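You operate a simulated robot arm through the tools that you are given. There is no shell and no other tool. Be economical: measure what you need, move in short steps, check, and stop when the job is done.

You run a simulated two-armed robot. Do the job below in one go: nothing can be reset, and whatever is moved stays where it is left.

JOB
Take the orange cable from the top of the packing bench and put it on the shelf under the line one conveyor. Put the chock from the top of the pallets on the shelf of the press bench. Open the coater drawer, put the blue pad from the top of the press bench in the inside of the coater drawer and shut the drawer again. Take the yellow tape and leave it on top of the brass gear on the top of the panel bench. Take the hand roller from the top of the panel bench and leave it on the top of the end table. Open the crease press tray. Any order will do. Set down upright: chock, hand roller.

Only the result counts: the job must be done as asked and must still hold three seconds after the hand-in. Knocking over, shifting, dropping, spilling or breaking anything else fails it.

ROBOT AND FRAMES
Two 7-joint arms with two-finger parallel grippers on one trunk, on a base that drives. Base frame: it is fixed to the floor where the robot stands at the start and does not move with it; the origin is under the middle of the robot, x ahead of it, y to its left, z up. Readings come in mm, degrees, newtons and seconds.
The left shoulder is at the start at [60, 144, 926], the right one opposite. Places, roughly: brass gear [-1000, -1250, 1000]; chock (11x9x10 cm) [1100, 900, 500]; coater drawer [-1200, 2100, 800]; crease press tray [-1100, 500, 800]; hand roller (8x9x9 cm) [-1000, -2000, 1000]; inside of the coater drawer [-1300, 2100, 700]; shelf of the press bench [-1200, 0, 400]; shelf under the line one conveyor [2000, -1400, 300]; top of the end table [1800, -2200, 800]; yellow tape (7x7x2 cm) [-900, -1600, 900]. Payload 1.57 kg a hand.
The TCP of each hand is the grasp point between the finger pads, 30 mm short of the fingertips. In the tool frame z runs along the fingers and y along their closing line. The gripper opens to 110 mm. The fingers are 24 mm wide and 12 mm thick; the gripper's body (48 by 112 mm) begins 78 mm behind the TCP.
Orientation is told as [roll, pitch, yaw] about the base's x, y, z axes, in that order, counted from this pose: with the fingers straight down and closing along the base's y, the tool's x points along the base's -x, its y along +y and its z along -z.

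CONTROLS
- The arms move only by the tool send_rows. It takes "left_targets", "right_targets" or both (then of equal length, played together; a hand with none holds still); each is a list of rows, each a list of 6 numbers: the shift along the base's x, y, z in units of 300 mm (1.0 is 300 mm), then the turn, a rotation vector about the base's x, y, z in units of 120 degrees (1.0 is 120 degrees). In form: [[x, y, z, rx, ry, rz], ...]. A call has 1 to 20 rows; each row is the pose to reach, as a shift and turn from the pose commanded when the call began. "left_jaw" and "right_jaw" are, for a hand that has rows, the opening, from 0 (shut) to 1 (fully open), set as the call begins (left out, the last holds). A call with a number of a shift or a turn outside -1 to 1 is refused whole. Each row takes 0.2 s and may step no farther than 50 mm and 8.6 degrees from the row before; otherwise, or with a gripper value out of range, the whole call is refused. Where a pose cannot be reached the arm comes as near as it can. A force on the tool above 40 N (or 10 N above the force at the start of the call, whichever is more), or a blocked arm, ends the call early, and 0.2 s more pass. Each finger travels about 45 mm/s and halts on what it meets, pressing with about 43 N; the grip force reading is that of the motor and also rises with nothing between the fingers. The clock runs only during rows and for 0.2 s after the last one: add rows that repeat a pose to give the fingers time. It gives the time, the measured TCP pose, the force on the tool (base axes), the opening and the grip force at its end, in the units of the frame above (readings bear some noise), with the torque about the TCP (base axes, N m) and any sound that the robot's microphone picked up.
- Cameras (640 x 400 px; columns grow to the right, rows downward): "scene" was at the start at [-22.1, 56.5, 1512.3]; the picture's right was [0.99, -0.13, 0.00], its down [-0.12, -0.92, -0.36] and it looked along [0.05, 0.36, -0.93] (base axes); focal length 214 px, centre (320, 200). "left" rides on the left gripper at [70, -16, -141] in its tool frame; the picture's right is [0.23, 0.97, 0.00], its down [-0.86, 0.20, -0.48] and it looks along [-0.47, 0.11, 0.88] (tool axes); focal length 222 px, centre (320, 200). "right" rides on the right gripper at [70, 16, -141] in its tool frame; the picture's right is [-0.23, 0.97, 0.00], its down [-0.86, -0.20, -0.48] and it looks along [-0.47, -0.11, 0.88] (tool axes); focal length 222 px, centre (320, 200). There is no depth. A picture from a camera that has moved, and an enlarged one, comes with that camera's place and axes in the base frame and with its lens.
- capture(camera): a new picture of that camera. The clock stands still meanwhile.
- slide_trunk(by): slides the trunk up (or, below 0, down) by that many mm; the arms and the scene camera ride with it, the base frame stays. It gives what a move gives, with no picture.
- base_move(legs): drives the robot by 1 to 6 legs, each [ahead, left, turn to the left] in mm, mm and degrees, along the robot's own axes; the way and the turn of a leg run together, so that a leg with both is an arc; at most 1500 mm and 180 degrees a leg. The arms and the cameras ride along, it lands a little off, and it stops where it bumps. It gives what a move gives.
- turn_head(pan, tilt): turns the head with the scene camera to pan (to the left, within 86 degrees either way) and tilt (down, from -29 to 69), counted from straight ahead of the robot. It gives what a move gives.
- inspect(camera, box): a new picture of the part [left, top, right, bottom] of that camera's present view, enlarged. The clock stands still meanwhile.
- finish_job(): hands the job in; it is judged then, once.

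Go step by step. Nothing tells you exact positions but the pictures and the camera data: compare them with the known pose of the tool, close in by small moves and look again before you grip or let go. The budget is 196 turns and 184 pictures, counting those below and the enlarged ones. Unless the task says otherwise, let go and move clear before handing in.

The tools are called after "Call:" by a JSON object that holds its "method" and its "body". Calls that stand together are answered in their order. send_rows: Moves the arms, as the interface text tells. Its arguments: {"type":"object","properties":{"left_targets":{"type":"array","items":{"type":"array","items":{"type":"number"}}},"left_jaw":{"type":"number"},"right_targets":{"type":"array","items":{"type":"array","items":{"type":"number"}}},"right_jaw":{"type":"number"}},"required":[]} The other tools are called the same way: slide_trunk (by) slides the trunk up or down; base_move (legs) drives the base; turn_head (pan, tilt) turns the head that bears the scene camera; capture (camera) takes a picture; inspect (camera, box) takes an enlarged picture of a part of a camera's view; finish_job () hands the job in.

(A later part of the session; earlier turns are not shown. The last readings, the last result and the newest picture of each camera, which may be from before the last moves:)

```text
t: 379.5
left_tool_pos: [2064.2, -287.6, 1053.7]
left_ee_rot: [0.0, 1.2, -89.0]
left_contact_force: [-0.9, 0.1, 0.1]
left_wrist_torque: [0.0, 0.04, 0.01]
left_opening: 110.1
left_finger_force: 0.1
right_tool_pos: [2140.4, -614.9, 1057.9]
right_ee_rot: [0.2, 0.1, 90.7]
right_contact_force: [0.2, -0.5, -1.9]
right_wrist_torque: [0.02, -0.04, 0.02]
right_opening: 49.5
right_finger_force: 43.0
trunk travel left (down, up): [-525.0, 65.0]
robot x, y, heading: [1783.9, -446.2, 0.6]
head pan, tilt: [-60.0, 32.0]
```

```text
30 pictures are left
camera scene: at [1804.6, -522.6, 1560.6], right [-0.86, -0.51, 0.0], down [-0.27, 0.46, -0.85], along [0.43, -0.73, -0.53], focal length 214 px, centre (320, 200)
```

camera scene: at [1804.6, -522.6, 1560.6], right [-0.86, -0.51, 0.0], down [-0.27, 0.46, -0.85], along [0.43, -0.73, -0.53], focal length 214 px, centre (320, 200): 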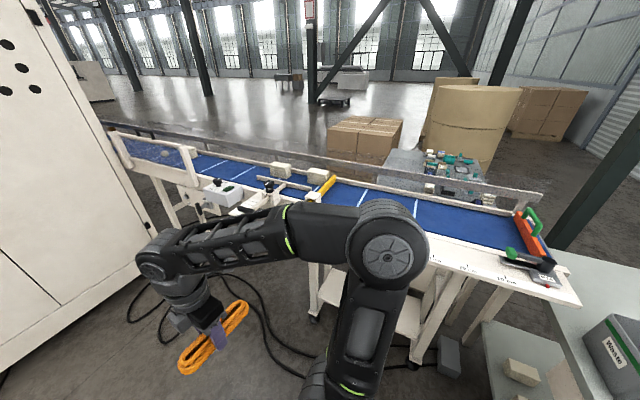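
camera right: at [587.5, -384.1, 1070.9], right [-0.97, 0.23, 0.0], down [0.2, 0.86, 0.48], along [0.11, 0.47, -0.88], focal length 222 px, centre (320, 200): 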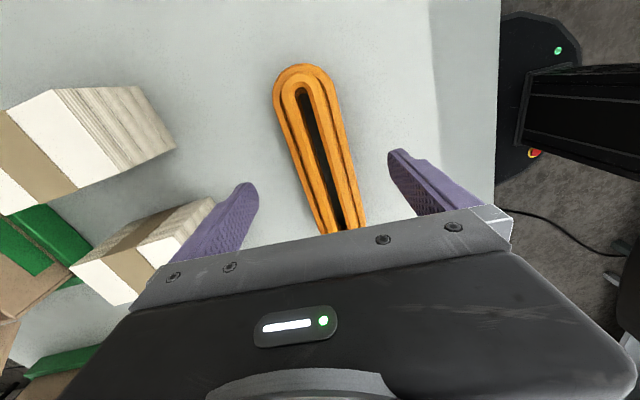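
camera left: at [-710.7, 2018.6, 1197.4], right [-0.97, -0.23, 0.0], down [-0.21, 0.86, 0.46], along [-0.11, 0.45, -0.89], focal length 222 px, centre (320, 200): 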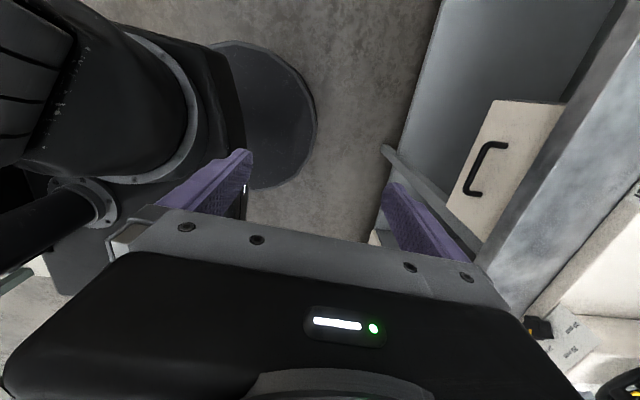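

I'm beside the conveyor's left side. Turn to face it and look at the shelf.

Call:
{"method": "base_move", "body": {"legs": [[0, 0, -90.5], [150, 0, 0]]}}

Call:
{"method": "slide_trunk", "body": {"by": -400}}

Call:
{"method": "turn_head", "body": {"pan": 0, "tilt": 35}}

Call:
{"method": "capture", "body": {"camera": "scene"}}

```text
t: 384.7
left_tool_pos: [1947.2, -873.0, 1052.8]
left_ee_rot: [0.0, 1.2, -179.2]
left_contact_force: [-0.4, -0.6, 0.3]
left_wrist_torque: [0.0, -0.01, -0.03]
left_opening: 109.8
left_finger_force: 0.0
right_tool_pos: [1622.0, -949.0, 1057.4]
right_ee_rot: [0.3, 0.1, 0.8]
right_contact_force: [0.1, -0.1, -2.9]
right_wrist_torque: [-0.01, -0.05, -0.01]
right_opening: 49.3
right_finger_force: 43.1
trunk travel left (down, up): [-525.0, 65.0]
robot x, y, heading: [1789.9, -593.2, -89.5]
head pan, tilt: [-60.0, 32.0]
```

```text
t: 388.5
left_tool_pos: [1947.6, -870.3, 653.7]
left_ee_rot: [0.0, 1.1, -179.1]
left_contact_force: [0.0, 0.2, 0.0]
left_wrist_torque: [-0.01, -0.03, 0.0]
left_opening: 110.1
left_finger_force: 0.0
right_tool_pos: [1622.6, -947.6, 658.4]
right_ee_rot: [0.2, 0.2, 0.7]
right_contact_force: [0.0, -0.3, -1.3]
right_wrist_torque: [-0.01, -0.04, 0.02]
right_opening: 49.3
right_finger_force: 42.9
trunk travel left (down, up): [-125.0, 465.0]
robot x, y, heading: [1786.1, -597.9, -89.4]
head pan, tilt: [-60.0, 32.0]
```

```text
t: 389.8
left_tool_pos: [1948.0, -869.6, 653.0]
left_ee_rot: [0.0, 1.2, -179.1]
left_contact_force: [-0.9, 0.6, -0.1]
left_wrist_torque: [-0.03, -0.01, -0.01]
left_opening: 110.0
left_finger_force: 0.0
right_tool_pos: [1622.7, -948.4, 657.8]
right_ee_rot: [0.2, 0.1, 0.6]
right_contact_force: [-0.4, -0.8, -1.5]
right_wrist_torque: [-0.02, -0.05, -0.03]
right_opening: 49.5
right_finger_force: 42.4
trunk travel left (down, up): [-125.0, 465.0]
robot x, y, heading: [1790.9, -594.6, -89.3]
head pan, tilt: [0.0, 35.0]
```

```text
29 pictures are left
camera scene: at [1790.7, -652.1, 1156.0], right [-1.0, -0.01, 0.0], down [-0.01, 0.57, -0.82], along [0.01, -0.82, -0.57], focal length 214 px, centre (320, 200)
```

scene: 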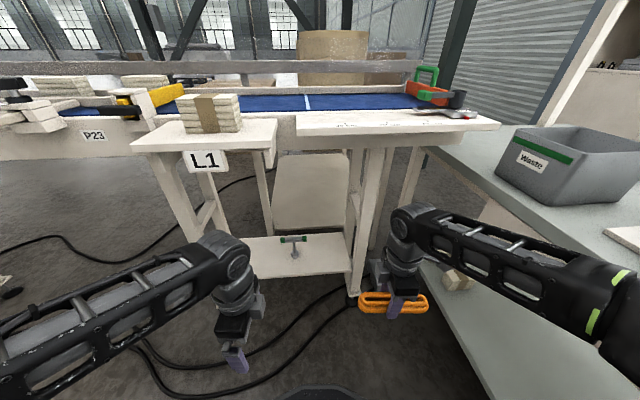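

The shelf is clear: x≈1655–2118, y≈-1536…-1280, one item at (1927, -1390). I'll place the cable at about (1775, -1365). Retract the left hand, reposition, lower.

Call:
{"method": "send_rows", "body": {"left_targets": [[0, 0.14, 0, 0, 0, 0], [0, 0.28, 0, 0, 0, 0], [0, 0.4, 0.05, 0, 0, 0], [0, 0.5, 0.1, 0, 0, 0]]}}

Call:
{"method": "base_move", "body": {"legs": [[0, 135, -0.6], [310, 0, 0]]}}

Call:
{"method": "slide_trunk", "body": {"by": -110}}

Call:
{"method": "turn_head", "body": {"pan": -15, "tilt": 40}}

Call:
{"method": "capture", "body": {"camera": "scene"}}

Call:
{"method": "capture", "body": {"camera": "right"}}

```text
t: 390.8
left_tool_pos: [1940.4, -778.9, 649.2]
left_ee_rot: [-0.1, 1.3, -179.1]
left_contact_force: [4.4, -5.2, 3.3]
left_wrist_torque: [0.01, -0.1, -0.29]
left_opening: 104.9
left_finger_force: 0.1
left hand out of reach, approached as far as the arm can: row 3, 4
right_tool_pos: [1621.2, -948.2, 657.4]
right_ee_rot: [0.1, 0.1, 0.7]
right_contact_force: [-0.3, 0.2, -1.8]
right_wrist_torque: [0.01, -0.03, -0.03]
right_opening: 49.5
right_finger_force: 43.1
trunk travel left (down, up): [-125.0, 465.0]
robot x, y, heading: [1787.1, -593.9, -89.2]
head pan, tilt: [0.0, 35.0]
```

```text
t: 393.7
left_tool_pos: [2069.4, -1067.7, 650.0]
left_ee_rot: [0.3, 1.3, 179.8]
left_contact_force: [0.6, -3.4, -0.2]
left_wrist_torque: [-0.21, -0.04, -0.06]
left_opening: 106.7
left_finger_force: 0.0
right_tool_pos: [1750.0, -1224.9, 657.2]
right_ee_rot: [0.2, 0.4, 0.2]
right_contact_force: [-0.3, 1.0, -2.5]
right_wrist_torque: [0.02, -0.02, -0.01]
right_opening: 49.4
right_finger_force: 42.8
trunk travel left (down, up): [-125.0, 465.0]
robot x, y, heading: [1924.2, -880.5, -90.6]
head pan, tilt: [0.0, 35.0]
stopped in leg 2: the robot was blocked; the commanded pose is now the measured one
```

```text
t: 395.1
left_tool_pos: [2069.2, -1070.5, 538.9]
left_ee_rot: [-0.1, 1.2, 179.9]
left_contact_force: [-0.4, -5.1, 1.6]
left_wrist_torque: [-0.06, 0.01, 0.01]
left_opening: 105.8
left_finger_force: 0.1
right_tool_pos: [1749.9, -1226.6, 544.2]
right_ee_rot: [0.7, 0.4, 0.3]
right_contact_force: [0.3, 0.0, -2.4]
right_wrist_torque: [-0.05, -0.01, 0.03]
right_opening: 49.6
right_finger_force: 43.4
trunk travel left (down, up): [-15.0, 575.0]
robot x, y, heading: [1923.2, -882.5, -90.5]
head pan, tilt: [0.0, 35.0]
```

```text
t: 395.9
left_tool_pos: [2071.0, -1070.3, 538.5]
left_ee_rot: [0.0, 1.2, 180.0]
left_contact_force: [-1.1, -5.6, 1.2]
left_wrist_torque: [-0.04, -0.02, 0.03]
left_opening: 105.9
left_finger_force: 0.2
right_tool_pos: [1749.8, -1227.2, 544.2]
right_ee_rot: [0.6, 0.3, 0.2]
right_contact_force: [0.0, 0.0, -2.8]
right_wrist_torque: [-0.01, -0.05, -0.03]
right_opening: 49.4
right_finger_force: 42.5
trunk travel left (down, up): [-15.0, 575.0]
robot x, y, heading: [1922.6, -883.8, -90.6]
head pan, tilt: [-15.0, 40.0]
```

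```text
28 pictures are left
camera scene: at [1901.4, -934.2, 1038.4], right [-0.96, 0.27, 0.0], down [0.17, 0.62, -0.77], along [-0.2, -0.74, -0.64], focal length 214 px, centre (320, 200)
```

scene: 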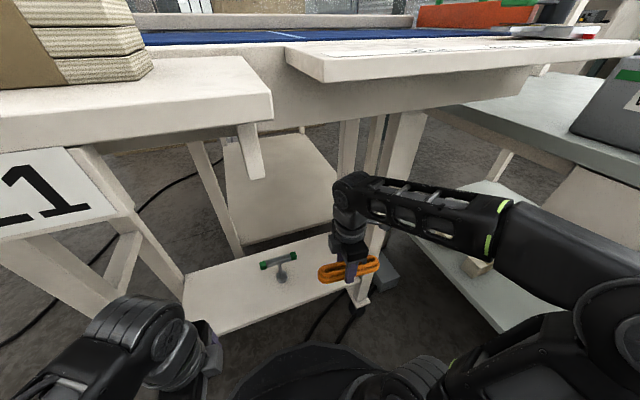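

```text
27 pictures are left
camera right: at [1682.7, -1213.5, 688.4], right [0.22, 0.97, 0.01], down [0.86, -0.2, 0.47], along [0.46, -0.1, -0.88], focal length 222 px, centre (320, 200)
```

right: 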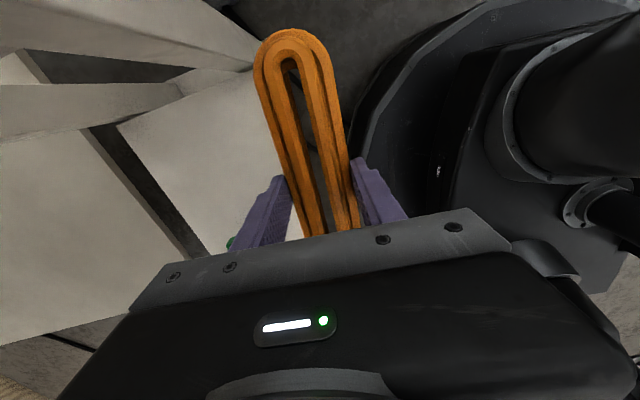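

Move the right hand over the shelf spot and lower partway; ease the left hand forward since it's touching the torso.

Call:
{"method": "send_rows", "body": {"right_targets": [[0.06, -0.05, 0, 0, 0, 0], [0.117, -0.14, 0, 0, 0, 0], [0.117, -0.28, 0, 0, 0, 0], [0.117, -0.42, 0, 0, 0, 0], [0.117, -0.54, 0, 0, 0, 0], [0.117, -0.54, -0.15, 0, 0, 0], [0.117, -0.54, -0.3, 0, 0, 0], [0.117, -0.54, -0.42, 0, 0, 0], [0.117, -0.54, -0.42, 0, 0, 0]], "left_targets": [[0, -0.05, 0, 0, 0, 0], [0, -0.1, 0, 0, 0, 0], [0, -0.12, 0, 0, 0, 0], [0, -0.12, 0, 0, 0, 0], [0, -0.12, 0, 0, 0, 0], [0, -0.12, 0, 0, 0, 0], [0, -0.12, 0, 0, 0, 0], [0, -0.12, 0, 0, 0, 0], [0, -0.12, 0, 0, 0, 0]]}}

Call:
{"method": "capture", "body": {"camera": "scene"}}

```text
t: 397.9
left_tool_pos: [2070.8, -1105.1, 539.1]
left_ee_rot: [0.0, 1.2, 179.9]
left_contact_force: [0.7, 0.3, -0.5]
left_wrist_torque: [-0.01, 0.0, 0.0]
left_opening: 110.1
left_finger_force: 0.1
right_tool_pos: [1784.7, -1388.2, 419.3]
right_ee_rot: [0.6, 0.4, 0.3]
right_contact_force: [-0.5, -0.7, -1.4]
right_wrist_torque: [0.02, -0.03, 0.03]
right_opening: 49.4
right_finger_force: 42.8
trunk travel left (down, up): [-15.0, 575.0]
robot x, y, heading: [1924.4, -884.2, -90.7]
head pan, tilt: [-15.0, 40.0]
```

```text
26 pictures are left
camera scene: at [1901.4, -934.3, 1038.4], right [-0.96, 0.27, 0.0], down [0.17, 0.62, -0.77], along [-0.2, -0.74, -0.64], focal length 214 px, centre (320, 200)
```

scene: 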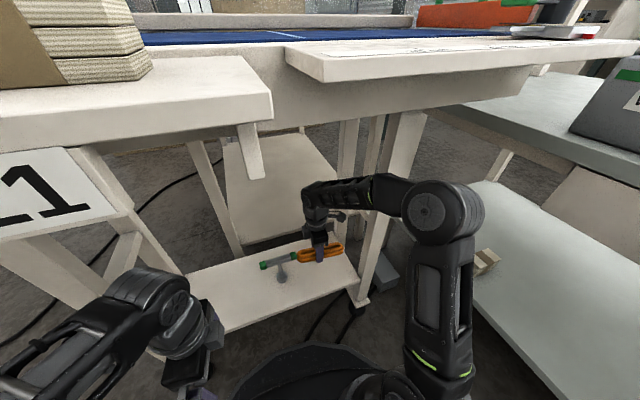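

The cable's end is close to the item's handle. Lift a bit, shift 25 mm toward -x and 45 mm toward the front, then lower.

Call:
{"method": "send_rows", "body": {"right_targets": [[0, 0, 0.1, 0, 0, 0], [-0.08, 0.1, 0.1, 0, 0, 0], [-0.083, 0.15, 0.1, 0, 0, 0], [-0.083, 0.15, -0.03, 0, 0, 0], [-0.083, 0.15, -0.14, 0, 0, 0], [-0.083, 0.15, -0.18, 0, 0, 0], [-0.083, 0.15, -0.18, 0, 0, 0]]}}

Call:
{"method": "inspect", "body": {"camera": "scene", "box": [230, 190, 410, 320]}}

```text
t: 399.5
left_tool_pos: [2070.3, -1105.9, 539.1]
left_ee_rot: [0.0, 1.2, 179.9]
left_contact_force: [-0.6, 0.8, -0.4]
left_wrist_torque: [-0.01, 0.03, -0.01]
left_opening: 110.1
left_finger_force: 0.0
right_tool_pos: [1760.5, -1344.4, 364.0]
right_ee_rot: [0.6, 0.5, 0.2]
right_contact_force: [-0.5, -0.1, -1.3]
right_wrist_torque: [0.01, -0.03, 0.02]
right_opening: 49.5
right_finger_force: 42.9
trunk travel left (down, up): [-15.0, 575.0]
robot x, y, heading: [1922.8, -886.7, -90.3]
head pan, tilt: [-15.0, 40.0]
```

```text
3.08 times, centred on (320, 255) of scene
camera zoom: at [1901.4, -934.2, 1038.4], right [-0.96, 0.27, 0.0], down [0.17, 0.62, -0.77], along [-0.2, -0.74, -0.64], focal length 660 px, centre (320, 31)
```

zoom: 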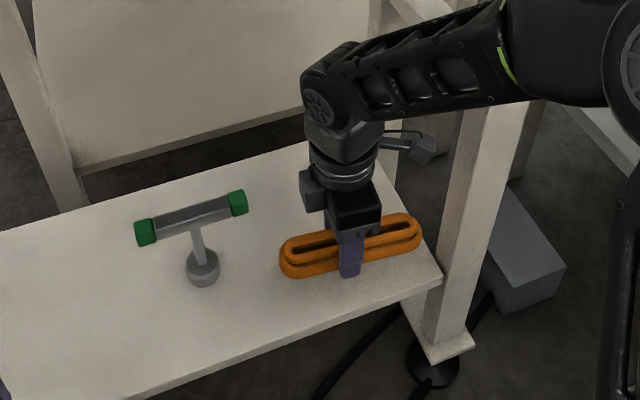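

Call:
{"method": "send_rows", "body": {"right_targets": [[0.045, -0.01, 0, 0, 0, 0], [0.045, -0.01, -0.03, 0, 0, 0], [0.045, -0.01, -0.05, 0, 0, 0], [0.045, -0.01, -0.065, 0, 0, 0], [0.045, -0.01, -0.08, 0, 0, 0], [0.045, -0.01, -0.095, 0, 0, 0], [0.045, -0.01, -0.11, 0, 0, 0], [0.045, -0.01, -0.125, 0, 0, 0]]}}

```text
t: 401.2
left_tool_pos: [2070.8, -1104.5, 539.5]
left_ee_rot: [0.0, 1.2, 179.9]
left_contact_force: [0.5, 0.1, -0.3]
left_wrist_torque: [0.0, -0.03, 0.0]
left_opening: 110.0
left_finger_force: 0.0
right_tool_pos: [1774.0, -1347.3, 335.1]
right_ee_rot: [0.2, 0.5, 0.2]
right_contact_force: [-2.3, 11.4, 25.2]
right_wrist_torque: [-0.14, -0.14, -0.05]
right_opening: 49.6
right_finger_force: 43.1
trunk travel left (down, up): [-15.0, 575.0]
robot x, y, heading: [1919.7, -879.9, -90.5]
head pan, tilt: [-15.0, 40.0]
stopped in row 8 (right hand): the force on the tool passed its limit (the readings are from after the stop); the commanded pose is now the measured one
```

Contact with the shelf. Ease up, open, and lift away.

Call:
{"method": "send_rows", "body": {"right_targets": [[0, 0, 0.008, 0, 0, 0], [0, 0, 0.01, 0, 0, 0]]}}

Call:
{"method": "send_rows", "body": {"right_targets": [[0, 0, 0.002, 0, 0, 0], [0, 0, 0.004, 0, 0, 0], [0, 0, 0.004, 0, 0, 0], [0, 0, 0.004, 0, 0, 0], [0, 0, 0.004, 0, 0, 0]], "right_jaw": 0.9}}

Call:
{"method": "send_rows", "body": {"right_targets": [[0, 0, 0.1, 0, 0, 0], [0, 0, 0.25, 0, 0, 0], [0, 0, 0.4, 0, 0, 0], [0, 0.12, 0.5, 0, 0, 0], [0, 0.26, 0.55, 0, 0, 0], [0, 0.4, 0.6, 0, 0, 0], [-0.03, 0.5, 0.6, 0, 0, 0]]}}

Call:
{"method": "inspect", "body": {"camera": "scene", "box": [230, 190, 410, 320]}}

```text
t: 401.8
left_tool_pos: [2069.5, -1105.3, 538.8]
left_ee_rot: [-0.1, 1.2, 179.9]
left_contact_force: [0.3, 0.0, 0.1]
left_wrist_torque: [0.01, 0.0, 0.01]
left_opening: 110.0
left_finger_force: 0.1
right_tool_pos: [1775.4, -1348.4, 334.6]
right_ee_rot: [0.4, 0.4, 0.2]
right_contact_force: [3.3, 4.6, 3.5]
right_wrist_torque: [0.0, 0.22, -0.17]
right_opening: 49.5
right_finger_force: 42.7
trunk travel left (down, up): [-15.0, 575.0]
robot x, y, heading: [1923.3, -880.0, -90.5]
head pan, tilt: [-15.0, 40.0]
```

```text
t: 403.0
left_tool_pos: [2069.6, -1105.2, 540.3]
left_ee_rot: [0.0, 1.2, 179.9]
left_contact_force: [0.2, -1.0, -0.4]
left_wrist_torque: [0.05, 0.0, 0.0]
left_opening: 109.9
left_finger_force: 0.1
right_tool_pos: [1775.8, -1348.3, 335.8]
right_ee_rot: [0.5, 0.4, 0.2]
right_contact_force: [-0.2, -0.1, 0.8]
right_wrist_torque: [0.02, 0.0, 0.0]
right_opening: 99.3
right_finger_force: 0.1
trunk travel left (down, up): [-15.0, 575.0]
robot x, y, heading: [1923.8, -884.9, -90.4]
head pan, tilt: [-15.0, 40.0]
```

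```text
t: 404.6
left_tool_pos: [2071.0, -1105.0, 539.4]
left_ee_rot: [0.0, 1.2, 179.9]
left_contact_force: [0.7, 0.4, 0.0]
left_wrist_torque: [-0.01, -0.03, 0.03]
left_opening: 110.0
left_finger_force: 0.1
right_tool_pos: [1765.5, -1197.5, 515.0]
right_ee_rot: [0.4, 0.6, 0.3]
right_contact_force: [0.4, -1.3, -0.7]
right_wrist_torque: [0.04, 0.02, 0.03]
right_opening: 98.7
right_finger_force: 0.0
trunk travel left (down, up): [-15.0, 575.0]
robot x, y, heading: [1925.6, -885.8, -90.6]
head pan, tilt: [-15.0, 40.0]
```

```text
3.08 times, centred on (320, 255) of scene
camera zoom: at [1901.4, -934.2, 1038.4], right [-0.96, 0.27, 0.0], down [0.17, 0.62, -0.77], along [-0.2, -0.74, -0.64], focal length 660 px, centre (320, 31)
```

zoom: 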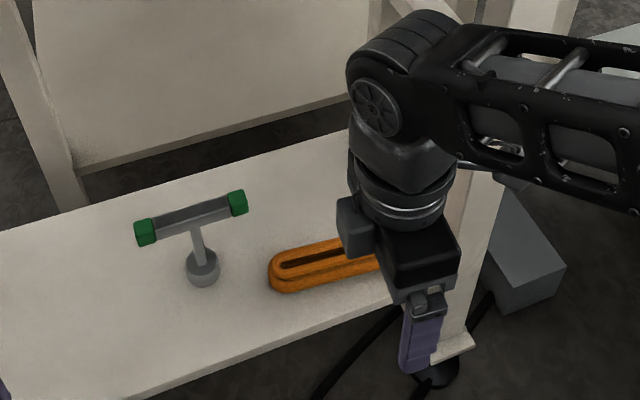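

Cable is placed on the shelf. Next the chock: drive to the pallets from this side.

Call:
{"method": "slide_trunk", "body": {"by": 330}}

Call:
{"method": "base_move", "body": {"legs": [[-300, 0, 0], [0, 0, -89.5], [0, -1400, 0], [180, 0, 0]]}}

Call:
{"method": "turn_head", "body": {"pan": -10, "tilt": 42}}

Call:
{"method": "capture", "body": {"camera": "scene"}}

```text
t: 408.1
left_tool_pos: [2083.5, -1074.9, 689.0]
left_ee_rot: [-5.7, 3.9, 178.9]
left_contact_force: [2.5, -14.4, -7.0]
left_wrist_torque: [-0.79, -0.03, -0.25]
left_opening: 97.1
left_finger_force: 0.2
right_tool_pos: [1760.0, -1174.0, 680.3]
right_ee_rot: [4.5, 1.9, 0.8]
right_contact_force: [0.3, 0.1, 0.0]
right_wrist_torque: [0.0, -0.04, -0.01]
right_opening: 99.3
right_finger_force: 0.1
trunk travel left (down, up): [-202.0, 388.0]
robot x, y, heading: [1922.5, -884.2, -90.5]
head pan, tilt: [-15.0, 40.0]
stopped: the arm was blocked; the commanded pose is now the measured one
```

```text
t: 421.6
left_tool_pos: [1540.2, 661.4, 692.7]
left_ee_rot: [-5.4, 3.9, 90.0]
left_contact_force: [-13.4, 0.2, -0.1]
left_wrist_torque: [0.0, 0.31, -0.08]
left_opening: 97.9
left_finger_force: 0.1
right_tool_pos: [1436.3, 983.8, 678.6]
right_ee_rot: [4.6, 1.7, -88.2]
right_contact_force: [0.1, 0.1, 0.0]
right_wrist_torque: [0.0, 0.01, -0.03]
right_opening: 99.0
right_finger_force: 0.0
trunk travel left (down, up): [-202.0, 388.0]
robot x, y, heading: [1729.5, 825.9, -179.2]
head pan, tilt: [-15.0, 40.0]
```

```text
t: 422.3
left_tool_pos: [1538.7, 662.1, 692.6]
left_ee_rot: [-5.4, 3.8, 90.0]
left_contact_force: [-12.4, -2.3, -3.3]
left_wrist_torque: [-0.03, 0.5, -0.2]
left_opening: 98.9
left_finger_force: 0.2
right_tool_pos: [1436.8, 984.3, 680.6]
right_ee_rot: [4.5, 1.7, -88.2]
right_contact_force: [-0.5, -0.6, 0.0]
right_wrist_torque: [-0.01, -0.03, -0.03]
right_opening: 99.1
right_finger_force: 0.1
trunk travel left (down, up): [-202.0, 388.0]
robot x, y, heading: [1729.4, 823.9, -179.7]
head pan, tilt: [-10.0, 42.0]
```

```text
23 pictures are left
camera scene: at [1677.4, 839.9, 1222.7], right [0.16, 0.99, 0.0], down [0.66, -0.11, -0.74], along [-0.73, 0.12, -0.67], focal length 214 px, centre (320, 200)
```

scene: 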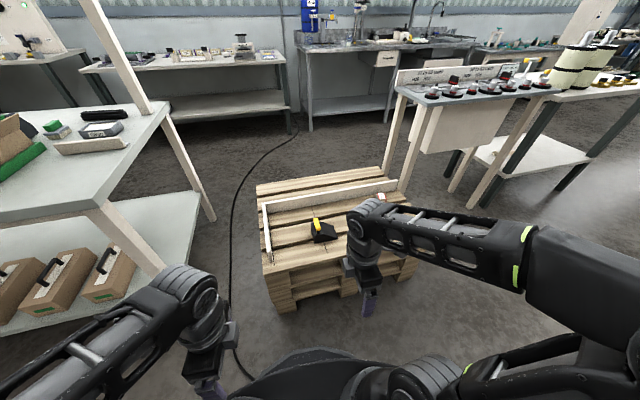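

Chock is at about (1066, 949). Free the left hand, go closer, and bring the right hand above the chock.

Call:
{"method": "send_rows", "body": {"left_targets": [[-0.1, -0.05, 0, 0, 0, 0], [-0.2, -0.1, 0, 0, 0, 0], [-0.25, -0.1, 0, 0, 0, 0]]}}

Call:
{"method": "base_move", "body": {"legs": [[120, 0, 0]]}}

Call:
{"method": "send_rows", "body": {"right_targets": [[-0.14, -0.02, 0, 0, 0.0375, 0], [-0.28, -0.05, 0, -0.014, 0.0375, 0], [-0.42, -0.08, 0, -0.014, 0.0375, 0], [-0.56, -0.1, -0.02, -0.014, 0.0375, 0], [-0.7, -0.117, -0.08, -0.014, 0.0375, 0], [-0.833, -0.117, -0.13, -0.014, 0.0375, 0], [-0.833, -0.117, -0.2, -0.014, 0.0375, 0], [-0.833, -0.117, -0.2, -0.014, 0.0375, 0]], "right_jaw": 1}}

Call:
{"method": "capture", "body": {"camera": "right"}}

```text
t: 423.1
left_tool_pos: [1465.9, 632.4, 692.8]
left_ee_rot: [-5.5, 3.9, 90.0]
left_contact_force: [-0.2, 0.4, 0.5]
left_wrist_torque: [0.03, 0.01, 0.01]
left_opening: 110.2
left_finger_force: 0.0
right_tool_pos: [1436.5, 983.8, 679.3]
right_ee_rot: [4.5, 1.7, -88.2]
right_contact_force: [-0.4, -0.4, 0.9]
right_wrist_torque: [0.01, 0.01, -0.01]
right_opening: 99.1
right_finger_force: 0.0
trunk travel left (down, up): [-202.0, 388.0]
robot x, y, heading: [1726.6, 824.7, -179.7]
head pan, tilt: [-10.0, 42.0]
```

```text
t: 424.3
left_tool_pos: [1345.8, 631.2, 692.8]
left_ee_rot: [-5.5, 3.9, 90.0]
left_contact_force: [0.5, -0.6, 0.8]
left_wrist_torque: [0.0, 0.0, -0.01]
left_opening: 110.1
left_finger_force: 0.1
right_tool_pos: [1316.9, 981.8, 679.7]
right_ee_rot: [4.5, 1.6, -88.1]
right_contact_force: [-0.2, -0.5, 0.2]
right_wrist_torque: [0.03, 0.02, -0.01]
right_opening: 99.0
right_finger_force: 0.1
trunk travel left (down, up): [-202.0, 388.0]
robot x, y, heading: [1607.5, 823.1, -179.6]
head pan, tilt: [-10.0, 42.0]
```

```text
t: 426.1
left_tool_pos: [1346.3, 632.1, 692.1]
left_ee_rot: [-5.5, 3.9, 90.0]
left_contact_force: [-1.1, -0.2, 0.1]
left_wrist_torque: [0.05, -0.01, 0.0]
left_opening: 109.9
left_finger_force: 0.0
right_tool_pos: [1067.0, 947.2, 618.5]
right_ee_rot: [-0.1, 0.2, -88.3]
right_contact_force: [-0.8, 0.1, -0.1]
right_wrist_torque: [0.04, 0.0, 0.01]
right_opening: 110.1
right_finger_force: 0.0
trunk travel left (down, up): [-202.0, 388.0]
robot x, y, heading: [1614.6, 822.1, -179.5]
head pan, tilt: [-10.0, 42.0]
```

```text
22 pictures are left
camera right: at [1081.7, 1016.0, 762.0], right [0.98, -0.2, 0.0], down [-0.17, -0.86, 0.48], along [-0.1, -0.47, -0.88], focal length 222 px, centre (320, 200)
```

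right: 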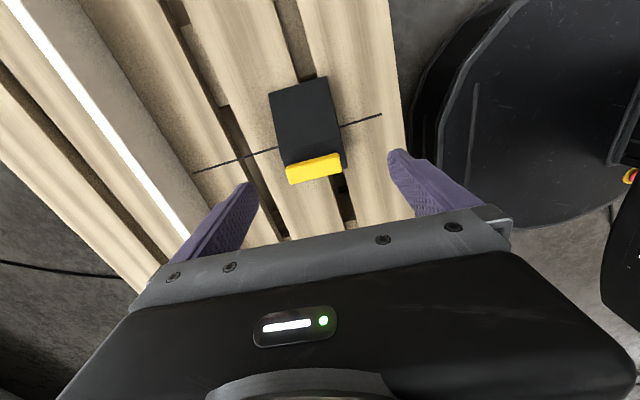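

Aligned in yaw. Shift slightly and descend halfway to check clearance.

Call:
{"method": "send_rows", "body": {"right_targets": [[-0.02, 0.015, -0.08, 0, 0, 0], [-0.04, 0.027, -0.18, 0, 0, 0], [-0.04, 0.027, -0.26, 0, 0, 0], [-0.04, 0.027, -0.26, 0, 0, 0]]}}

Call:
{"method": "capture", "body": {"camera": "right"}}

```text
t: 427.1
left_tool_pos: [1346.5, 632.2, 692.1]
left_ee_rot: [-5.5, 3.9, 90.1]
left_contact_force: [-0.3, 0.2, 0.5]
left_wrist_torque: [0.03, 0.0, 0.01]
left_opening: 110.1
left_finger_force: 0.2
right_tool_pos: [1054.0, 955.3, 541.1]
right_ee_rot: [-0.2, 0.1, -88.3]
right_contact_force: [0.0, 1.3, 0.0]
right_wrist_torque: [-0.02, 0.02, 0.06]
right_opening: 109.9
right_finger_force: 0.1
trunk travel left (down, up): [-202.0, 388.0]
robot x, y, heading: [1608.8, 823.8, -179.6]
head pan, tilt: [-10.0, 42.0]
```

```text
21 pictures are left
camera right: at [1069.7, 1024.1, 683.9], right [0.98, -0.2, 0.0], down [-0.17, -0.86, 0.48], along [-0.1, -0.47, -0.88], focal length 222 px, centre (320, 200)
```

right: 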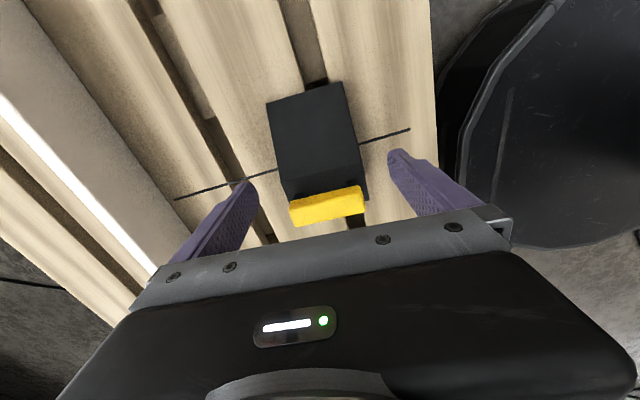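

Call:
{"method": "send_rows", "body": {"right_targets": [[0.005, 0.035, -0.06, 0, 0, 0], [0.005, 0.04, -0.13, 0, 0, 0], [0.005, 0.04, -0.19, 0, 0, 0], [0.005, 0.04, -0.215, 0, 0, 0], [0.005, 0.04, -0.215, 0, 0, 0]]}}

Call:
{"method": "send_rows", "body": {"right_targets": [[0, 0, 0, 0, 0, 0], [0, 0, 0, 0, 0, 0], [0, 0, 0, 0, 0, 0], [0, 0, 0, 0, 0, 0]], "right_jaw": 0}}

Call:
{"method": "capture", "body": {"camera": "right"}}

```text
t: 428.3
left_tool_pos: [1345.0, 631.3, 693.5]
left_ee_rot: [-5.4, 3.9, 90.0]
left_contact_force: [-0.3, -0.1, -0.1]
left_wrist_torque: [-0.03, 0.01, -0.02]
left_opening: 110.1
left_finger_force: 0.0
right_tool_pos: [1054.4, 966.8, 477.0]
right_ee_rot: [-0.1, 0.2, -88.2]
right_contact_force: [0.3, 0.2, -0.2]
right_wrist_torque: [-0.03, 0.02, 0.01]
right_opening: 110.1
right_finger_force: 0.1
trunk travel left (down, up): [-202.0, 388.0]
robot x, y, heading: [1611.5, 822.4, -179.4]
head pan, tilt: [-10.0, 42.0]
```

```text
t: 429.3
left_tool_pos: [1345.0, 630.6, 692.8]
left_ee_rot: [-5.4, 3.9, 90.0]
left_contact_force: [0.6, 0.3, 0.6]
left_wrist_torque: [0.01, -0.02, 0.01]
left_opening: 109.9
left_finger_force: 0.1
right_tool_pos: [1055.4, 967.8, 477.6]
right_ee_rot: [-0.2, 0.2, -88.3]
right_contact_force: [-4.6, 2.1, 0.7]
right_wrist_torque: [0.17, 0.34, -0.02]
right_opening: 80.0
right_finger_force: 33.8
trunk travel left (down, up): [-202.0, 388.0]
robot x, y, heading: [1612.4, 825.6, -179.4]
head pan, tilt: [-10.0, 42.0]
```

```text
20 pictures are left
camera right: at [1070.7, 1036.4, 620.4], right [0.98, -0.2, 0.0], down [-0.17, -0.86, 0.48], along [-0.1, -0.47, -0.88], focal length 222 px, centre (320, 200)
```

right: 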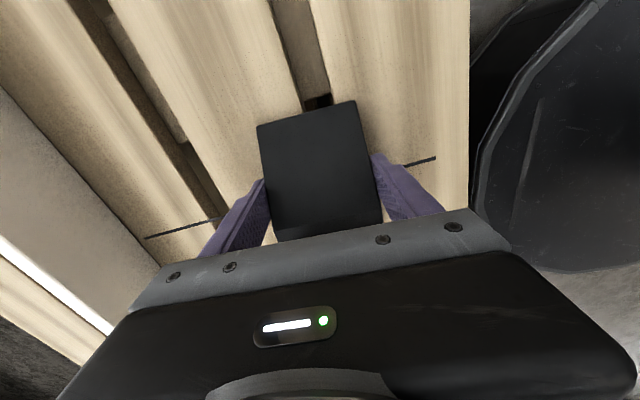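

Chock gripped (80 mm). Lift and retract.

Call:
{"method": "send_rows", "body": {"right_targets": [[0, 0, 0.08, 0, 0, 0], [0, 0, 0.2, 0, 0, 0], [0, 0, 0.34, 0, 0, 0], [0, 0, 0.48, 0, 0, 0], [0.1, 0, 0.6, 0, 0, 0], [0.24, 0, 0.6, 0, 0, 0], [0.38, 0, 0.6, 0, 0, 0], [0.52, 0, 0.6, 0, 0, 0], [0.66, 0, 0.6, 0, 0, 0]]}}

Call:
{"method": "capture", "body": {"camera": "scene"}}

```text
t: 431.3
left_tool_pos: [1344.4, 631.5, 692.2]
left_ee_rot: [-5.5, 3.9, 90.1]
left_contact_force: [0.5, 0.9, 0.8]
left_wrist_torque: [0.03, 0.0, -0.02]
left_opening: 109.9
left_finger_force: 0.1
right_tool_pos: [1253.8, 968.8, 656.7]
right_ee_rot: [0.0, 0.1, -88.4]
right_contact_force: [0.1, -0.4, -4.0]
right_wrist_torque: [0.05, 0.02, 0.02]
right_opening: 79.8
right_finger_force: 42.7
trunk travel left (down, up): [-202.0, 388.0]
robot x, y, heading: [1608.9, 821.2, -179.4]
head pan, tilt: [-10.0, 42.0]
```

```text
19 pictures are left
camera scene: at [1557.3, 838.8, 1222.7], right [0.16, 0.99, 0.0], down [0.66, -0.11, -0.74], along [-0.73, 0.12, -0.67], focal length 214 px, centre (320, 200)
```

scene: 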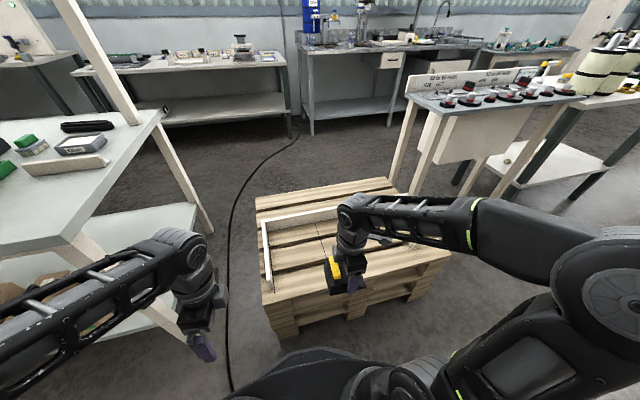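

Chock held upright. Raise the trunk and drive back around to the press bench.

Call:
{"method": "slide_trunk", "body": {"by": 330}}

Call:
{"method": "base_move", "body": {"legs": [[0, -1500, -0.6], [0, -1460, 0], [1000, 0, 0], [910, 0, 0]]}}

Call:
{"method": "turn_head", "body": {"pan": 40, "tilt": 30}}

Call:
{"method": "capture", "body": {"camera": "scene"}}

```text
t: 434.6
left_tool_pos: [1344.7, 631.6, 1022.7]
left_ee_rot: [-5.6, 3.8, 90.0]
left_contact_force: [0.2, 0.3, -1.3]
left_wrist_torque: [0.01, -0.01, 0.01]
left_opening: 110.1
left_finger_force: 0.1
right_tool_pos: [1252.7, 967.3, 986.7]
right_ee_rot: [-0.1, 0.2, -88.3]
right_contact_force: [0.1, 0.7, -4.1]
right_wrist_torque: [0.09, 0.01, 0.01]
right_opening: 79.7
right_finger_force: 42.4
trunk travel left (down, up): [-532.0, 58.0]
robot x, y, heading: [1611.3, 824.5, -179.5]
head pan, tilt: [-10.0, 42.0]
```

```text
t: 457.9
left_tool_pos: [-553.0, 3594.9, 1021.6]
left_ee_rot: [-5.5, 4.0, 88.7]
left_contact_force: [-0.2, 0.2, 0.6]
left_wrist_torque: [0.01, -0.03, -0.01]
left_opening: 110.1
left_finger_force: 0.1
right_tool_pos: [-638.3, 3934.0, 986.6]
right_ee_rot: [-0.1, 0.1, -89.7]
right_contact_force: [0.0, -0.7, -3.5]
right_wrist_torque: [0.09, -0.02, 0.03]
right_opening: 79.9
right_finger_force: 42.8
trunk travel left (down, up): [-532.0, 58.0]
robot x, y, heading: [-279.6, 3776.7, 179.0]
head pan, tilt: [-10.0, 42.0]
```

```text
t: 459.1
left_tool_pos: [-552.9, 3595.7, 1023.0]
left_ee_rot: [-5.5, 3.9, 88.7]
left_contact_force: [0.0, 0.0, 0.3]
left_wrist_torque: [-0.01, -0.02, -0.01]
left_opening: 109.9
left_finger_force: 0.0
right_tool_pos: [-637.2, 3934.0, 986.0]
right_ee_rot: [-0.2, 0.2, -89.8]
right_contact_force: [-0.3, -0.3, -4.2]
right_wrist_torque: [0.06, 0.0, 0.01]
right_opening: 80.1
right_finger_force: 42.7
trunk travel left (down, up): [-532.0, 58.0]
robot x, y, heading: [-283.1, 3779.2, 178.9]
head pan, tilt: [40.0, 30.0]
```

```text
18 pictures are left
camera scene: at [-324.2, 3724.5, 1571.0], right [-0.63, 0.78, 0.0], down [0.39, 0.32, -0.87], along [-0.67, -0.55, -0.5], focal length 214 px, centre (320, 200)
```

scene: 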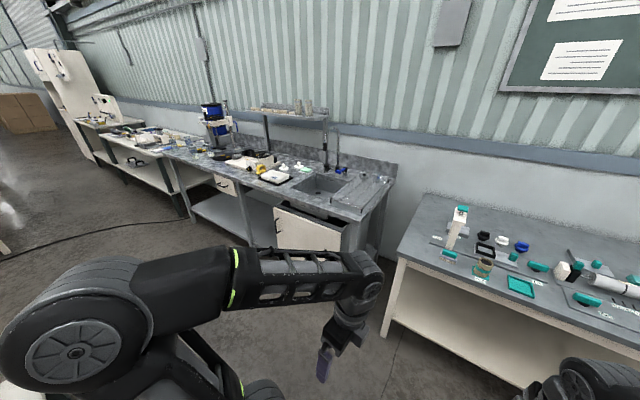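

Aisle is clear. Continue down to the press bench.

Call:
{"method": "base_move", "body": {"legs": [[0, 1500, 1.1], [0, 1500, 0], [0, 730, 0]]}}

Call:
{"method": "slide_trunk", "body": {"by": -400}}

Call:
{"method": "turn_head", "body": {"pan": -5, "tilt": 35}}

Call:
{"method": "capture", "body": {"camera": "scene"}}

```text
t: 477.1
left_tool_pos: [-562.9, -142.1, 1022.2]
left_ee_rot: [-5.5, 3.9, 89.7]
left_contact_force: [1.2, -0.2, -0.6]
left_wrist_torque: [0.01, 0.0, 0.03]
left_opening: 110.2
left_finger_force: 0.1
right_tool_pos: [-652.2, 194.5, 987.3]
right_ee_rot: [-0.1, 0.2, -88.6]
right_contact_force: [0.4, -0.6, -5.1]
right_wrist_torque: [0.09, -0.01, -0.03]
right_opening: 79.5
right_finger_force: 43.0
trunk travel left (down, up): [-532.0, 58.0]
robot x, y, heading: [-297.7, 46.2, -179.8]
head pan, tilt: [40.0, 30.0]
```

```text
t: 480.9
left_tool_pos: [-563.8, -142.6, 622.0]
left_ee_rot: [-5.5, 3.9, 89.6]
left_contact_force: [-0.2, -0.1, 1.0]
left_wrist_torque: [-0.02, 0.04, 0.01]
left_opening: 110.3
left_finger_force: 0.0
right_tool_pos: [-651.8, 194.3, 587.1]
right_ee_rot: [-0.1, 0.2, -88.7]
right_contact_force: [0.2, -0.5, -3.8]
right_wrist_torque: [0.06, 0.02, 0.01]
right_opening: 79.6
right_finger_force: 42.3
trunk travel left (down, up): [-132.0, 458.0]
robot x, y, heading: [-298.9, 46.5, -179.9]
head pan, tilt: [40.0, 30.0]
```

```text
t: 482.1
left_tool_pos: [-562.9, -141.9, 622.0]
left_ee_rot: [-5.5, 3.9, 89.7]
left_contact_force: [0.0, -0.5, 0.2]
left_wrist_torque: [0.02, -0.01, 0.02]
left_opening: 110.1
left_finger_force: 0.0
right_tool_pos: [-653.0, 196.2, 587.0]
right_ee_rot: [-0.1, 0.1, -88.8]
right_contact_force: [-0.6, 0.0, -3.4]
right_wrist_torque: [0.07, 0.02, 0.01]
right_opening: 79.6
right_finger_force: 42.3
trunk travel left (down, up): [-132.0, 458.0]
robot x, y, heading: [-299.7, 54.7, -179.8]
head pan, tilt: [-5.0, 35.0]
```

```text
17 pictures are left
camera scene: at [-354.2, 57.1, 1163.2], right [0.08, 1.0, 0.0], down [0.57, -0.05, -0.82], along [-0.82, 0.07, -0.57], focal length 214 px, centre (320, 200)
```

scene: 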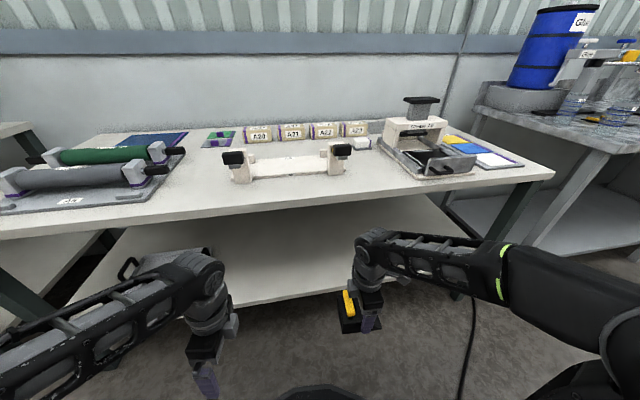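

Shelf front edge is at x≈-817 and free here. Lower further, approach, and check heights before entering.

Call:
{"method": "slide_trunk", "body": {"by": -100}}

Call:
{"method": "base_move", "body": {"legs": [[100, 0, 0]]}}

Call:
{"method": "capture", "body": {"camera": "scene"}}

Call:
{"method": "capture", "body": {"camera": "right"}}

```text
t: 483.4
left_tool_pos: [-562.2, -141.5, 523.7]
left_ee_rot: [-5.5, 3.9, 89.7]
left_contact_force: [-0.4, -0.1, -0.7]
left_wrist_torque: [-0.01, 0.02, -0.04]
left_opening: 110.2
left_finger_force: 0.1
right_tool_pos: [-651.3, 194.6, 487.3]
right_ee_rot: [-0.1, 0.2, -88.8]
right_contact_force: [-0.1, -0.1, -3.8]
right_wrist_torque: [0.09, 0.04, -0.02]
right_opening: 79.8
right_finger_force: 42.8
trunk travel left (down, up): [-32.0, 558.0]
robot x, y, heading: [-295.4, 48.0, -180.0]
head pan, tilt: [-5.0, 35.0]
```

```text
t: 484.5
left_tool_pos: [-662.1, -142.0, 523.4]
left_ee_rot: [-5.5, 3.9, 89.6]
left_contact_force: [-0.2, -0.6, 0.9]
left_wrist_torque: [0.02, 0.0, 0.05]
left_opening: 109.8
left_finger_force: 0.0
right_tool_pos: [-752.7, 196.0, 485.9]
right_ee_rot: [-0.1, 0.3, -88.7]
right_contact_force: [0.2, -1.3, -4.0]
right_wrist_torque: [0.09, 0.03, 0.0]
right_opening: 79.9
right_finger_force: 42.6
trunk travel left (down, up): [-32.0, 558.0]
robot x, y, heading: [-399.0, 48.8, -179.6]
head pan, tilt: [-5.0, 35.0]
```

```text
16 pictures are left
camera scene: at [-454.5, 57.0, 1063.2], right [0.09, 1.0, 0.0], down [0.57, -0.05, -0.82], along [-0.82, 0.07, -0.57], focal length 214 px, centre (320, 200)
```

scene: 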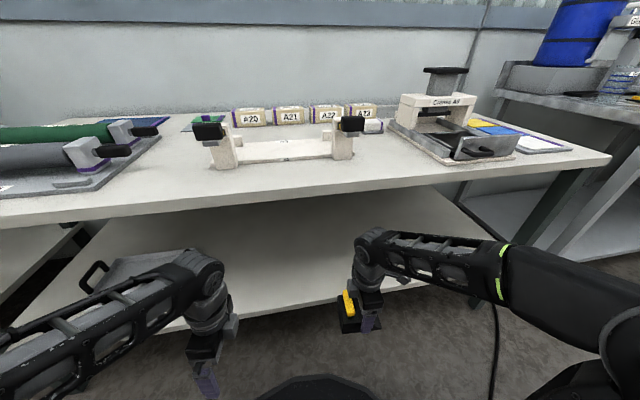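

```text
15 pictures are left
camera right: at [-736.9, 263.9, 629.9], right [0.98, -0.21, 0.0], down [-0.18, -0.86, 0.48], along [-0.1, -0.47, -0.88], focal length 222 px, centre (320, 200)
```

right: 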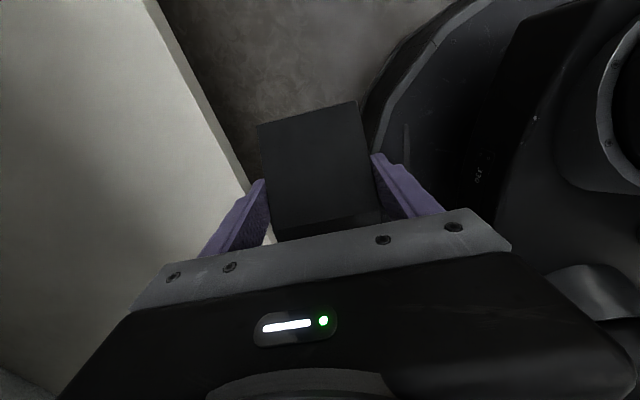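

I'll lower to TCP z≈466 (wrist must pass under the bench top) and nose the chock in slowly, watching the force.

Call:
{"method": "send_rows", "body": {"right_targets": [[0, 0, -0.035, 0, 0, 0], [0, 0, -0.067, 0, 0, 0], [-0.04, 0, -0.067, 0, 0, 0], [-0.08, 0, -0.067, 0, 0, 0], [-0.11, 0, -0.067, 0, 0, 0], [-0.14, 0, -0.067, 0, 0, 0], [-0.17, 0, -0.067, 0, 0, 0], [-0.2, 0, -0.067, 0, 0, 0], [-0.2, 0, -0.067, 0, 0, 0]]}}

Call:
{"method": "inspect", "body": {"camera": "scene", "box": [290, 170, 470, 320]}}

```text
t: 486.5
left_tool_pos: [-663.1, -142.2, 521.9]
left_ee_rot: [-5.4, 3.9, 89.6]
left_contact_force: [0.5, 1.4, 0.1]
left_wrist_torque: [-0.02, -0.01, -0.01]
left_opening: 109.9
left_finger_force: 0.1
right_tool_pos: [-813.9, 194.7, 466.2]
right_ee_rot: [0.0, 0.3, -88.8]
right_contact_force: [0.3, 0.7, -3.0]
right_wrist_torque: [0.05, 0.0, 0.0]
right_opening: 79.6
right_finger_force: 42.9
trunk travel left (down, up): [-32.0, 558.0]
robot x, y, heading: [-400.1, 46.0, -179.7]
head pan, tilt: [-5.0, 35.0]
```

```text
2.67 times, centred on (380, 245) of scene
camera zoom: at [-454.7, 57.0, 1063.2], right [0.09, 1.0, 0.0], down [0.57, -0.05, -0.82], along [-0.82, 0.07, -0.57], focal length 572 px, centre (160, 80)
```

zoom: 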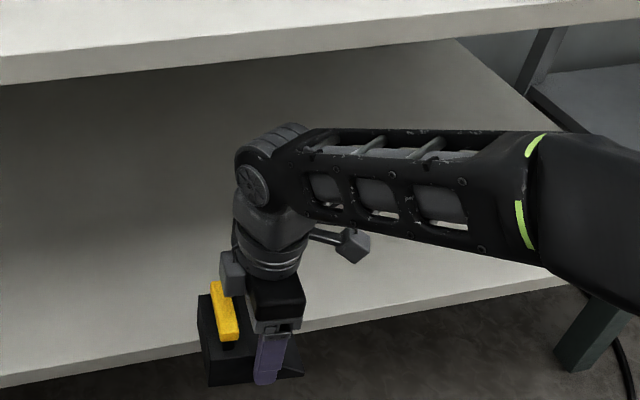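

No contact; the edge is more likely near x≈-860 with the shelf at ~380. Lower 10 mm and advance to x≈-950.

Call:
{"method": "send_rows", "body": {"right_targets": [[0, 0, -0.033, 0, 0, 0], [-0.04, 0, -0.033, 0, 0, 0], [-0.08, 0, -0.033, 0, 0, 0], [-0.12, 0, -0.033, 0, 0, 0], [-0.16, 0, -0.033, 0, 0, 0], [-0.2, 0, -0.033, 0, 0, 0], [-0.24, 0, -0.033, 0, 0, 0], [-0.28, 0, -0.033, 0, 0, 0], [-0.32, 0, -0.033, 0, 0, 0], [-0.36, 0, -0.033, 0, 0, 0], [-0.4, 0, -0.033, 0, 0, 0], [-0.44, 0, -0.033, 0, 0, 0], [-0.455, 0, -0.033, 0, 0, 0]]}}

Call:
{"method": "inspect", "body": {"camera": "scene", "box": [290, 170, 470, 320]}}

```text
t: 489.3
left_tool_pos: [-662.4, -140.7, 522.1]
left_ee_rot: [-5.4, 3.9, 89.6]
left_contact_force: [0.3, 0.4, 0.1]
left_wrist_torque: [-0.02, 0.01, 0.03]
left_opening: 110.0
left_finger_force: 0.1
right_tool_pos: [-949.1, 195.0, 456.2]
right_ee_rot: [-0.1, 0.2, -88.8]
right_contact_force: [0.2, 0.4, -4.5]
right_wrist_torque: [0.06, 0.0, -0.04]
right_opening: 79.7
right_finger_force: 43.2
trunk travel left (down, up): [-32.0, 558.0]
robot x, y, heading: [-397.6, 46.7, -179.9]
head pan, tilt: [-5.0, 35.0]
```

```text
2.67 times, centred on (380, 245) of scene
camera zoom: at [-454.7, 57.0, 1063.2], right [0.09, 1.0, 0.0], down [0.57, -0.05, -0.82], along [-0.82, 0.07, -0.57], focal length 572 px, centre (160, 80)
```

zoom: 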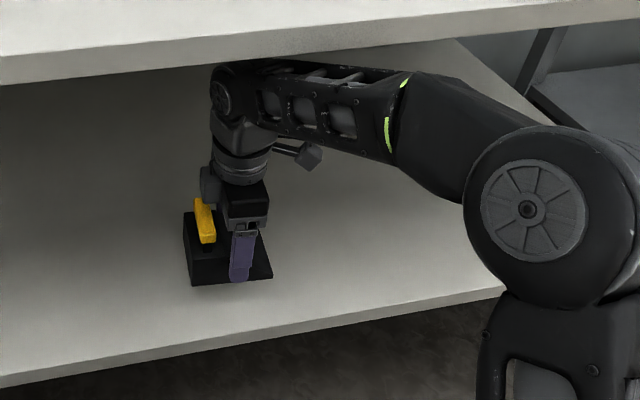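

The chock is over the shelf, well inside. Lower slowly to contact.

Call:
{"method": "send_rows", "body": {"right_targets": [[0, 0, -0.015, 0, 0, 0], [0, 0, -0.03, 0, 0, 0], [0, 0, -0.045, 0, 0, 0], [0, 0, -0.06, 0, 0, 0], [0, 0, -0.075, 0, 0, 0], [0, 0, -0.075, 0, 0, 0]]}}

```text
t: 490.7
left_tool_pos: [-663.5, -142.5, 522.1]
left_ee_rot: [-5.5, 3.9, 89.6]
left_contact_force: [0.9, 0.1, -0.3]
left_wrist_torque: [0.01, 0.01, -0.02]
left_opening: 109.9
left_finger_force: 0.0
right_tool_pos: [-949.6, 195.2, 434.5]
right_ee_rot: [-0.1, 0.2, -88.8]
right_contact_force: [0.3, -0.3, -3.7]
right_wrist_torque: [0.07, 0.0, -0.03]
right_opening: 79.9
right_finger_force: 43.3
trunk travel left (down, up): [-32.0, 558.0]
robot x, y, heading: [-394.8, 49.5, -180.0]
head pan, tilt: [-5.0, 35.0]
```

Call:
{"method": "send_rows", "body": {"right_targets": [[0, 0, -0.012, 0, 0, 0], [0, 0, -0.024, 0, 0, 0], [0, 0, -0.036, 0, 0, 0], [0, 0, -0.048, 0, 0, 0], [0, 0, -0.06, 0, 0, 0], [0, 0, -0.072, 0, 0, 0]]}}

Call:
{"method": "inspect", "body": {"camera": "scene", "box": [330, 200, 390, 270]}}

```text
t: 492.1
left_tool_pos: [-663.1, -142.4, 523.4]
left_ee_rot: [-5.5, 4.0, 89.6]
left_contact_force: [0.0, 0.0, -0.9]
left_wrist_torque: [0.04, 0.0, -0.02]
left_opening: 109.9
left_finger_force: 0.1
right_tool_pos: [-949.3, 196.0, 412.3]
right_ee_rot: [-0.2, 0.2, -88.8]
right_contact_force: [0.2, -0.8, -3.3]
right_wrist_torque: [0.02, 0.02, 0.03]
right_opening: 79.6
right_finger_force: 43.0
trunk travel left (down, up): [-32.0, 558.0]
robot x, y, heading: [-400.8, 47.7, -180.2]
head pan, tilt: [-5.0, 35.0]
```

```text
5.71 times, centred on (360, 235) of scene
camera zoom: at [-454.7, 57.0, 1063.2], right [0.09, 1.0, 0.0], down [0.57, -0.05, -0.82], along [-0.82, 0.07, -0.57], focal length 1226 px, centre (91, 0)
```

zoom: 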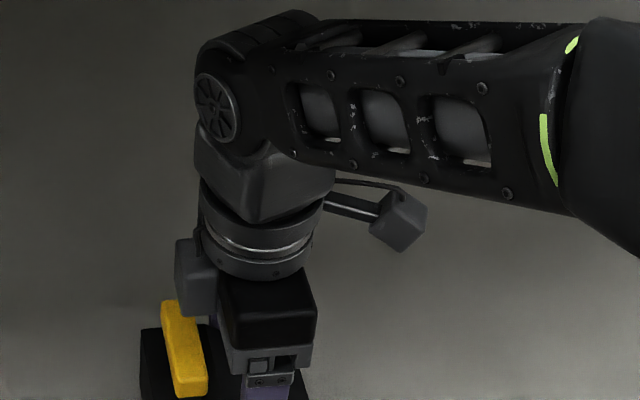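

Call:
{"method": "send_rows", "body": {"right_targets": [[0, 0, -0.012, 0, 0, 0], [0, 0, -0.024, 0, 0, 0], [0, 0, -0.036, 0, 0, 0], [0, 0, -0.048, 0, 0, 0], [0, 0, -0.06, 0, 0, 0], [0, 0, -0.072, 0, 0, 0], [0, 0, -0.084, 0, 0, 0], [0, 0, -0.096, 0, 0, 0]]}}

Call:
{"method": "inspect", "body": {"camera": "scene", "box": [290, 200, 430, 310]}}

```text
t: 493.1
left_tool_pos: [-663.2, -142.1, 522.9]
left_ee_rot: [-5.4, 3.9, 89.5]
left_contact_force: [0.3, -0.1, -0.4]
left_wrist_torque: [0.0, 0.01, 0.01]
left_opening: 109.7
left_finger_force: 0.1
right_tool_pos: [-949.8, 194.9, 404.2]
right_ee_rot: [-0.4, 0.2, -88.9]
right_contact_force: [8.3, 1.6, 20.4]
right_wrist_torque: [-0.15, -1.36, 0.17]
right_opening: 79.7
right_finger_force: 42.7
trunk travel left (down, up): [-32.0, 558.0]
robot x, y, heading: [-398.0, 42.5, -180.2]
head pan, tilt: [-5.0, 35.0]
stopped in row 5 (right hand): the force on the tool passed its limit (the readings are from after the stop); the commanded pose is now the measured one
```

```text
3.64 times, centred on (360, 255) of scene
camera zoom: at [-452.8, 56.9, 1063.4], right [0.09, 1.0, 0.0], down [0.57, -0.05, -0.82], along [-0.82, 0.07, -0.57], focal length 780 px, centre (174, 0)
```

zoom: 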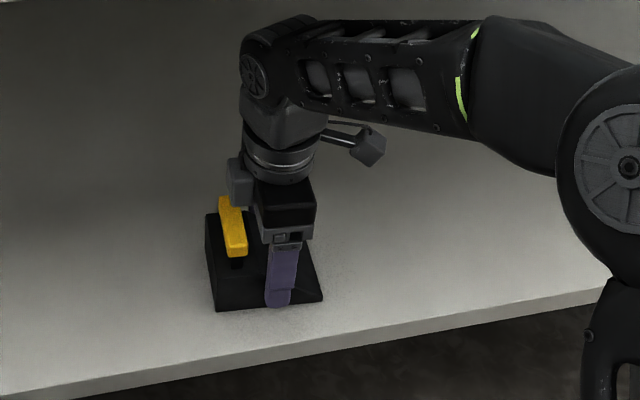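

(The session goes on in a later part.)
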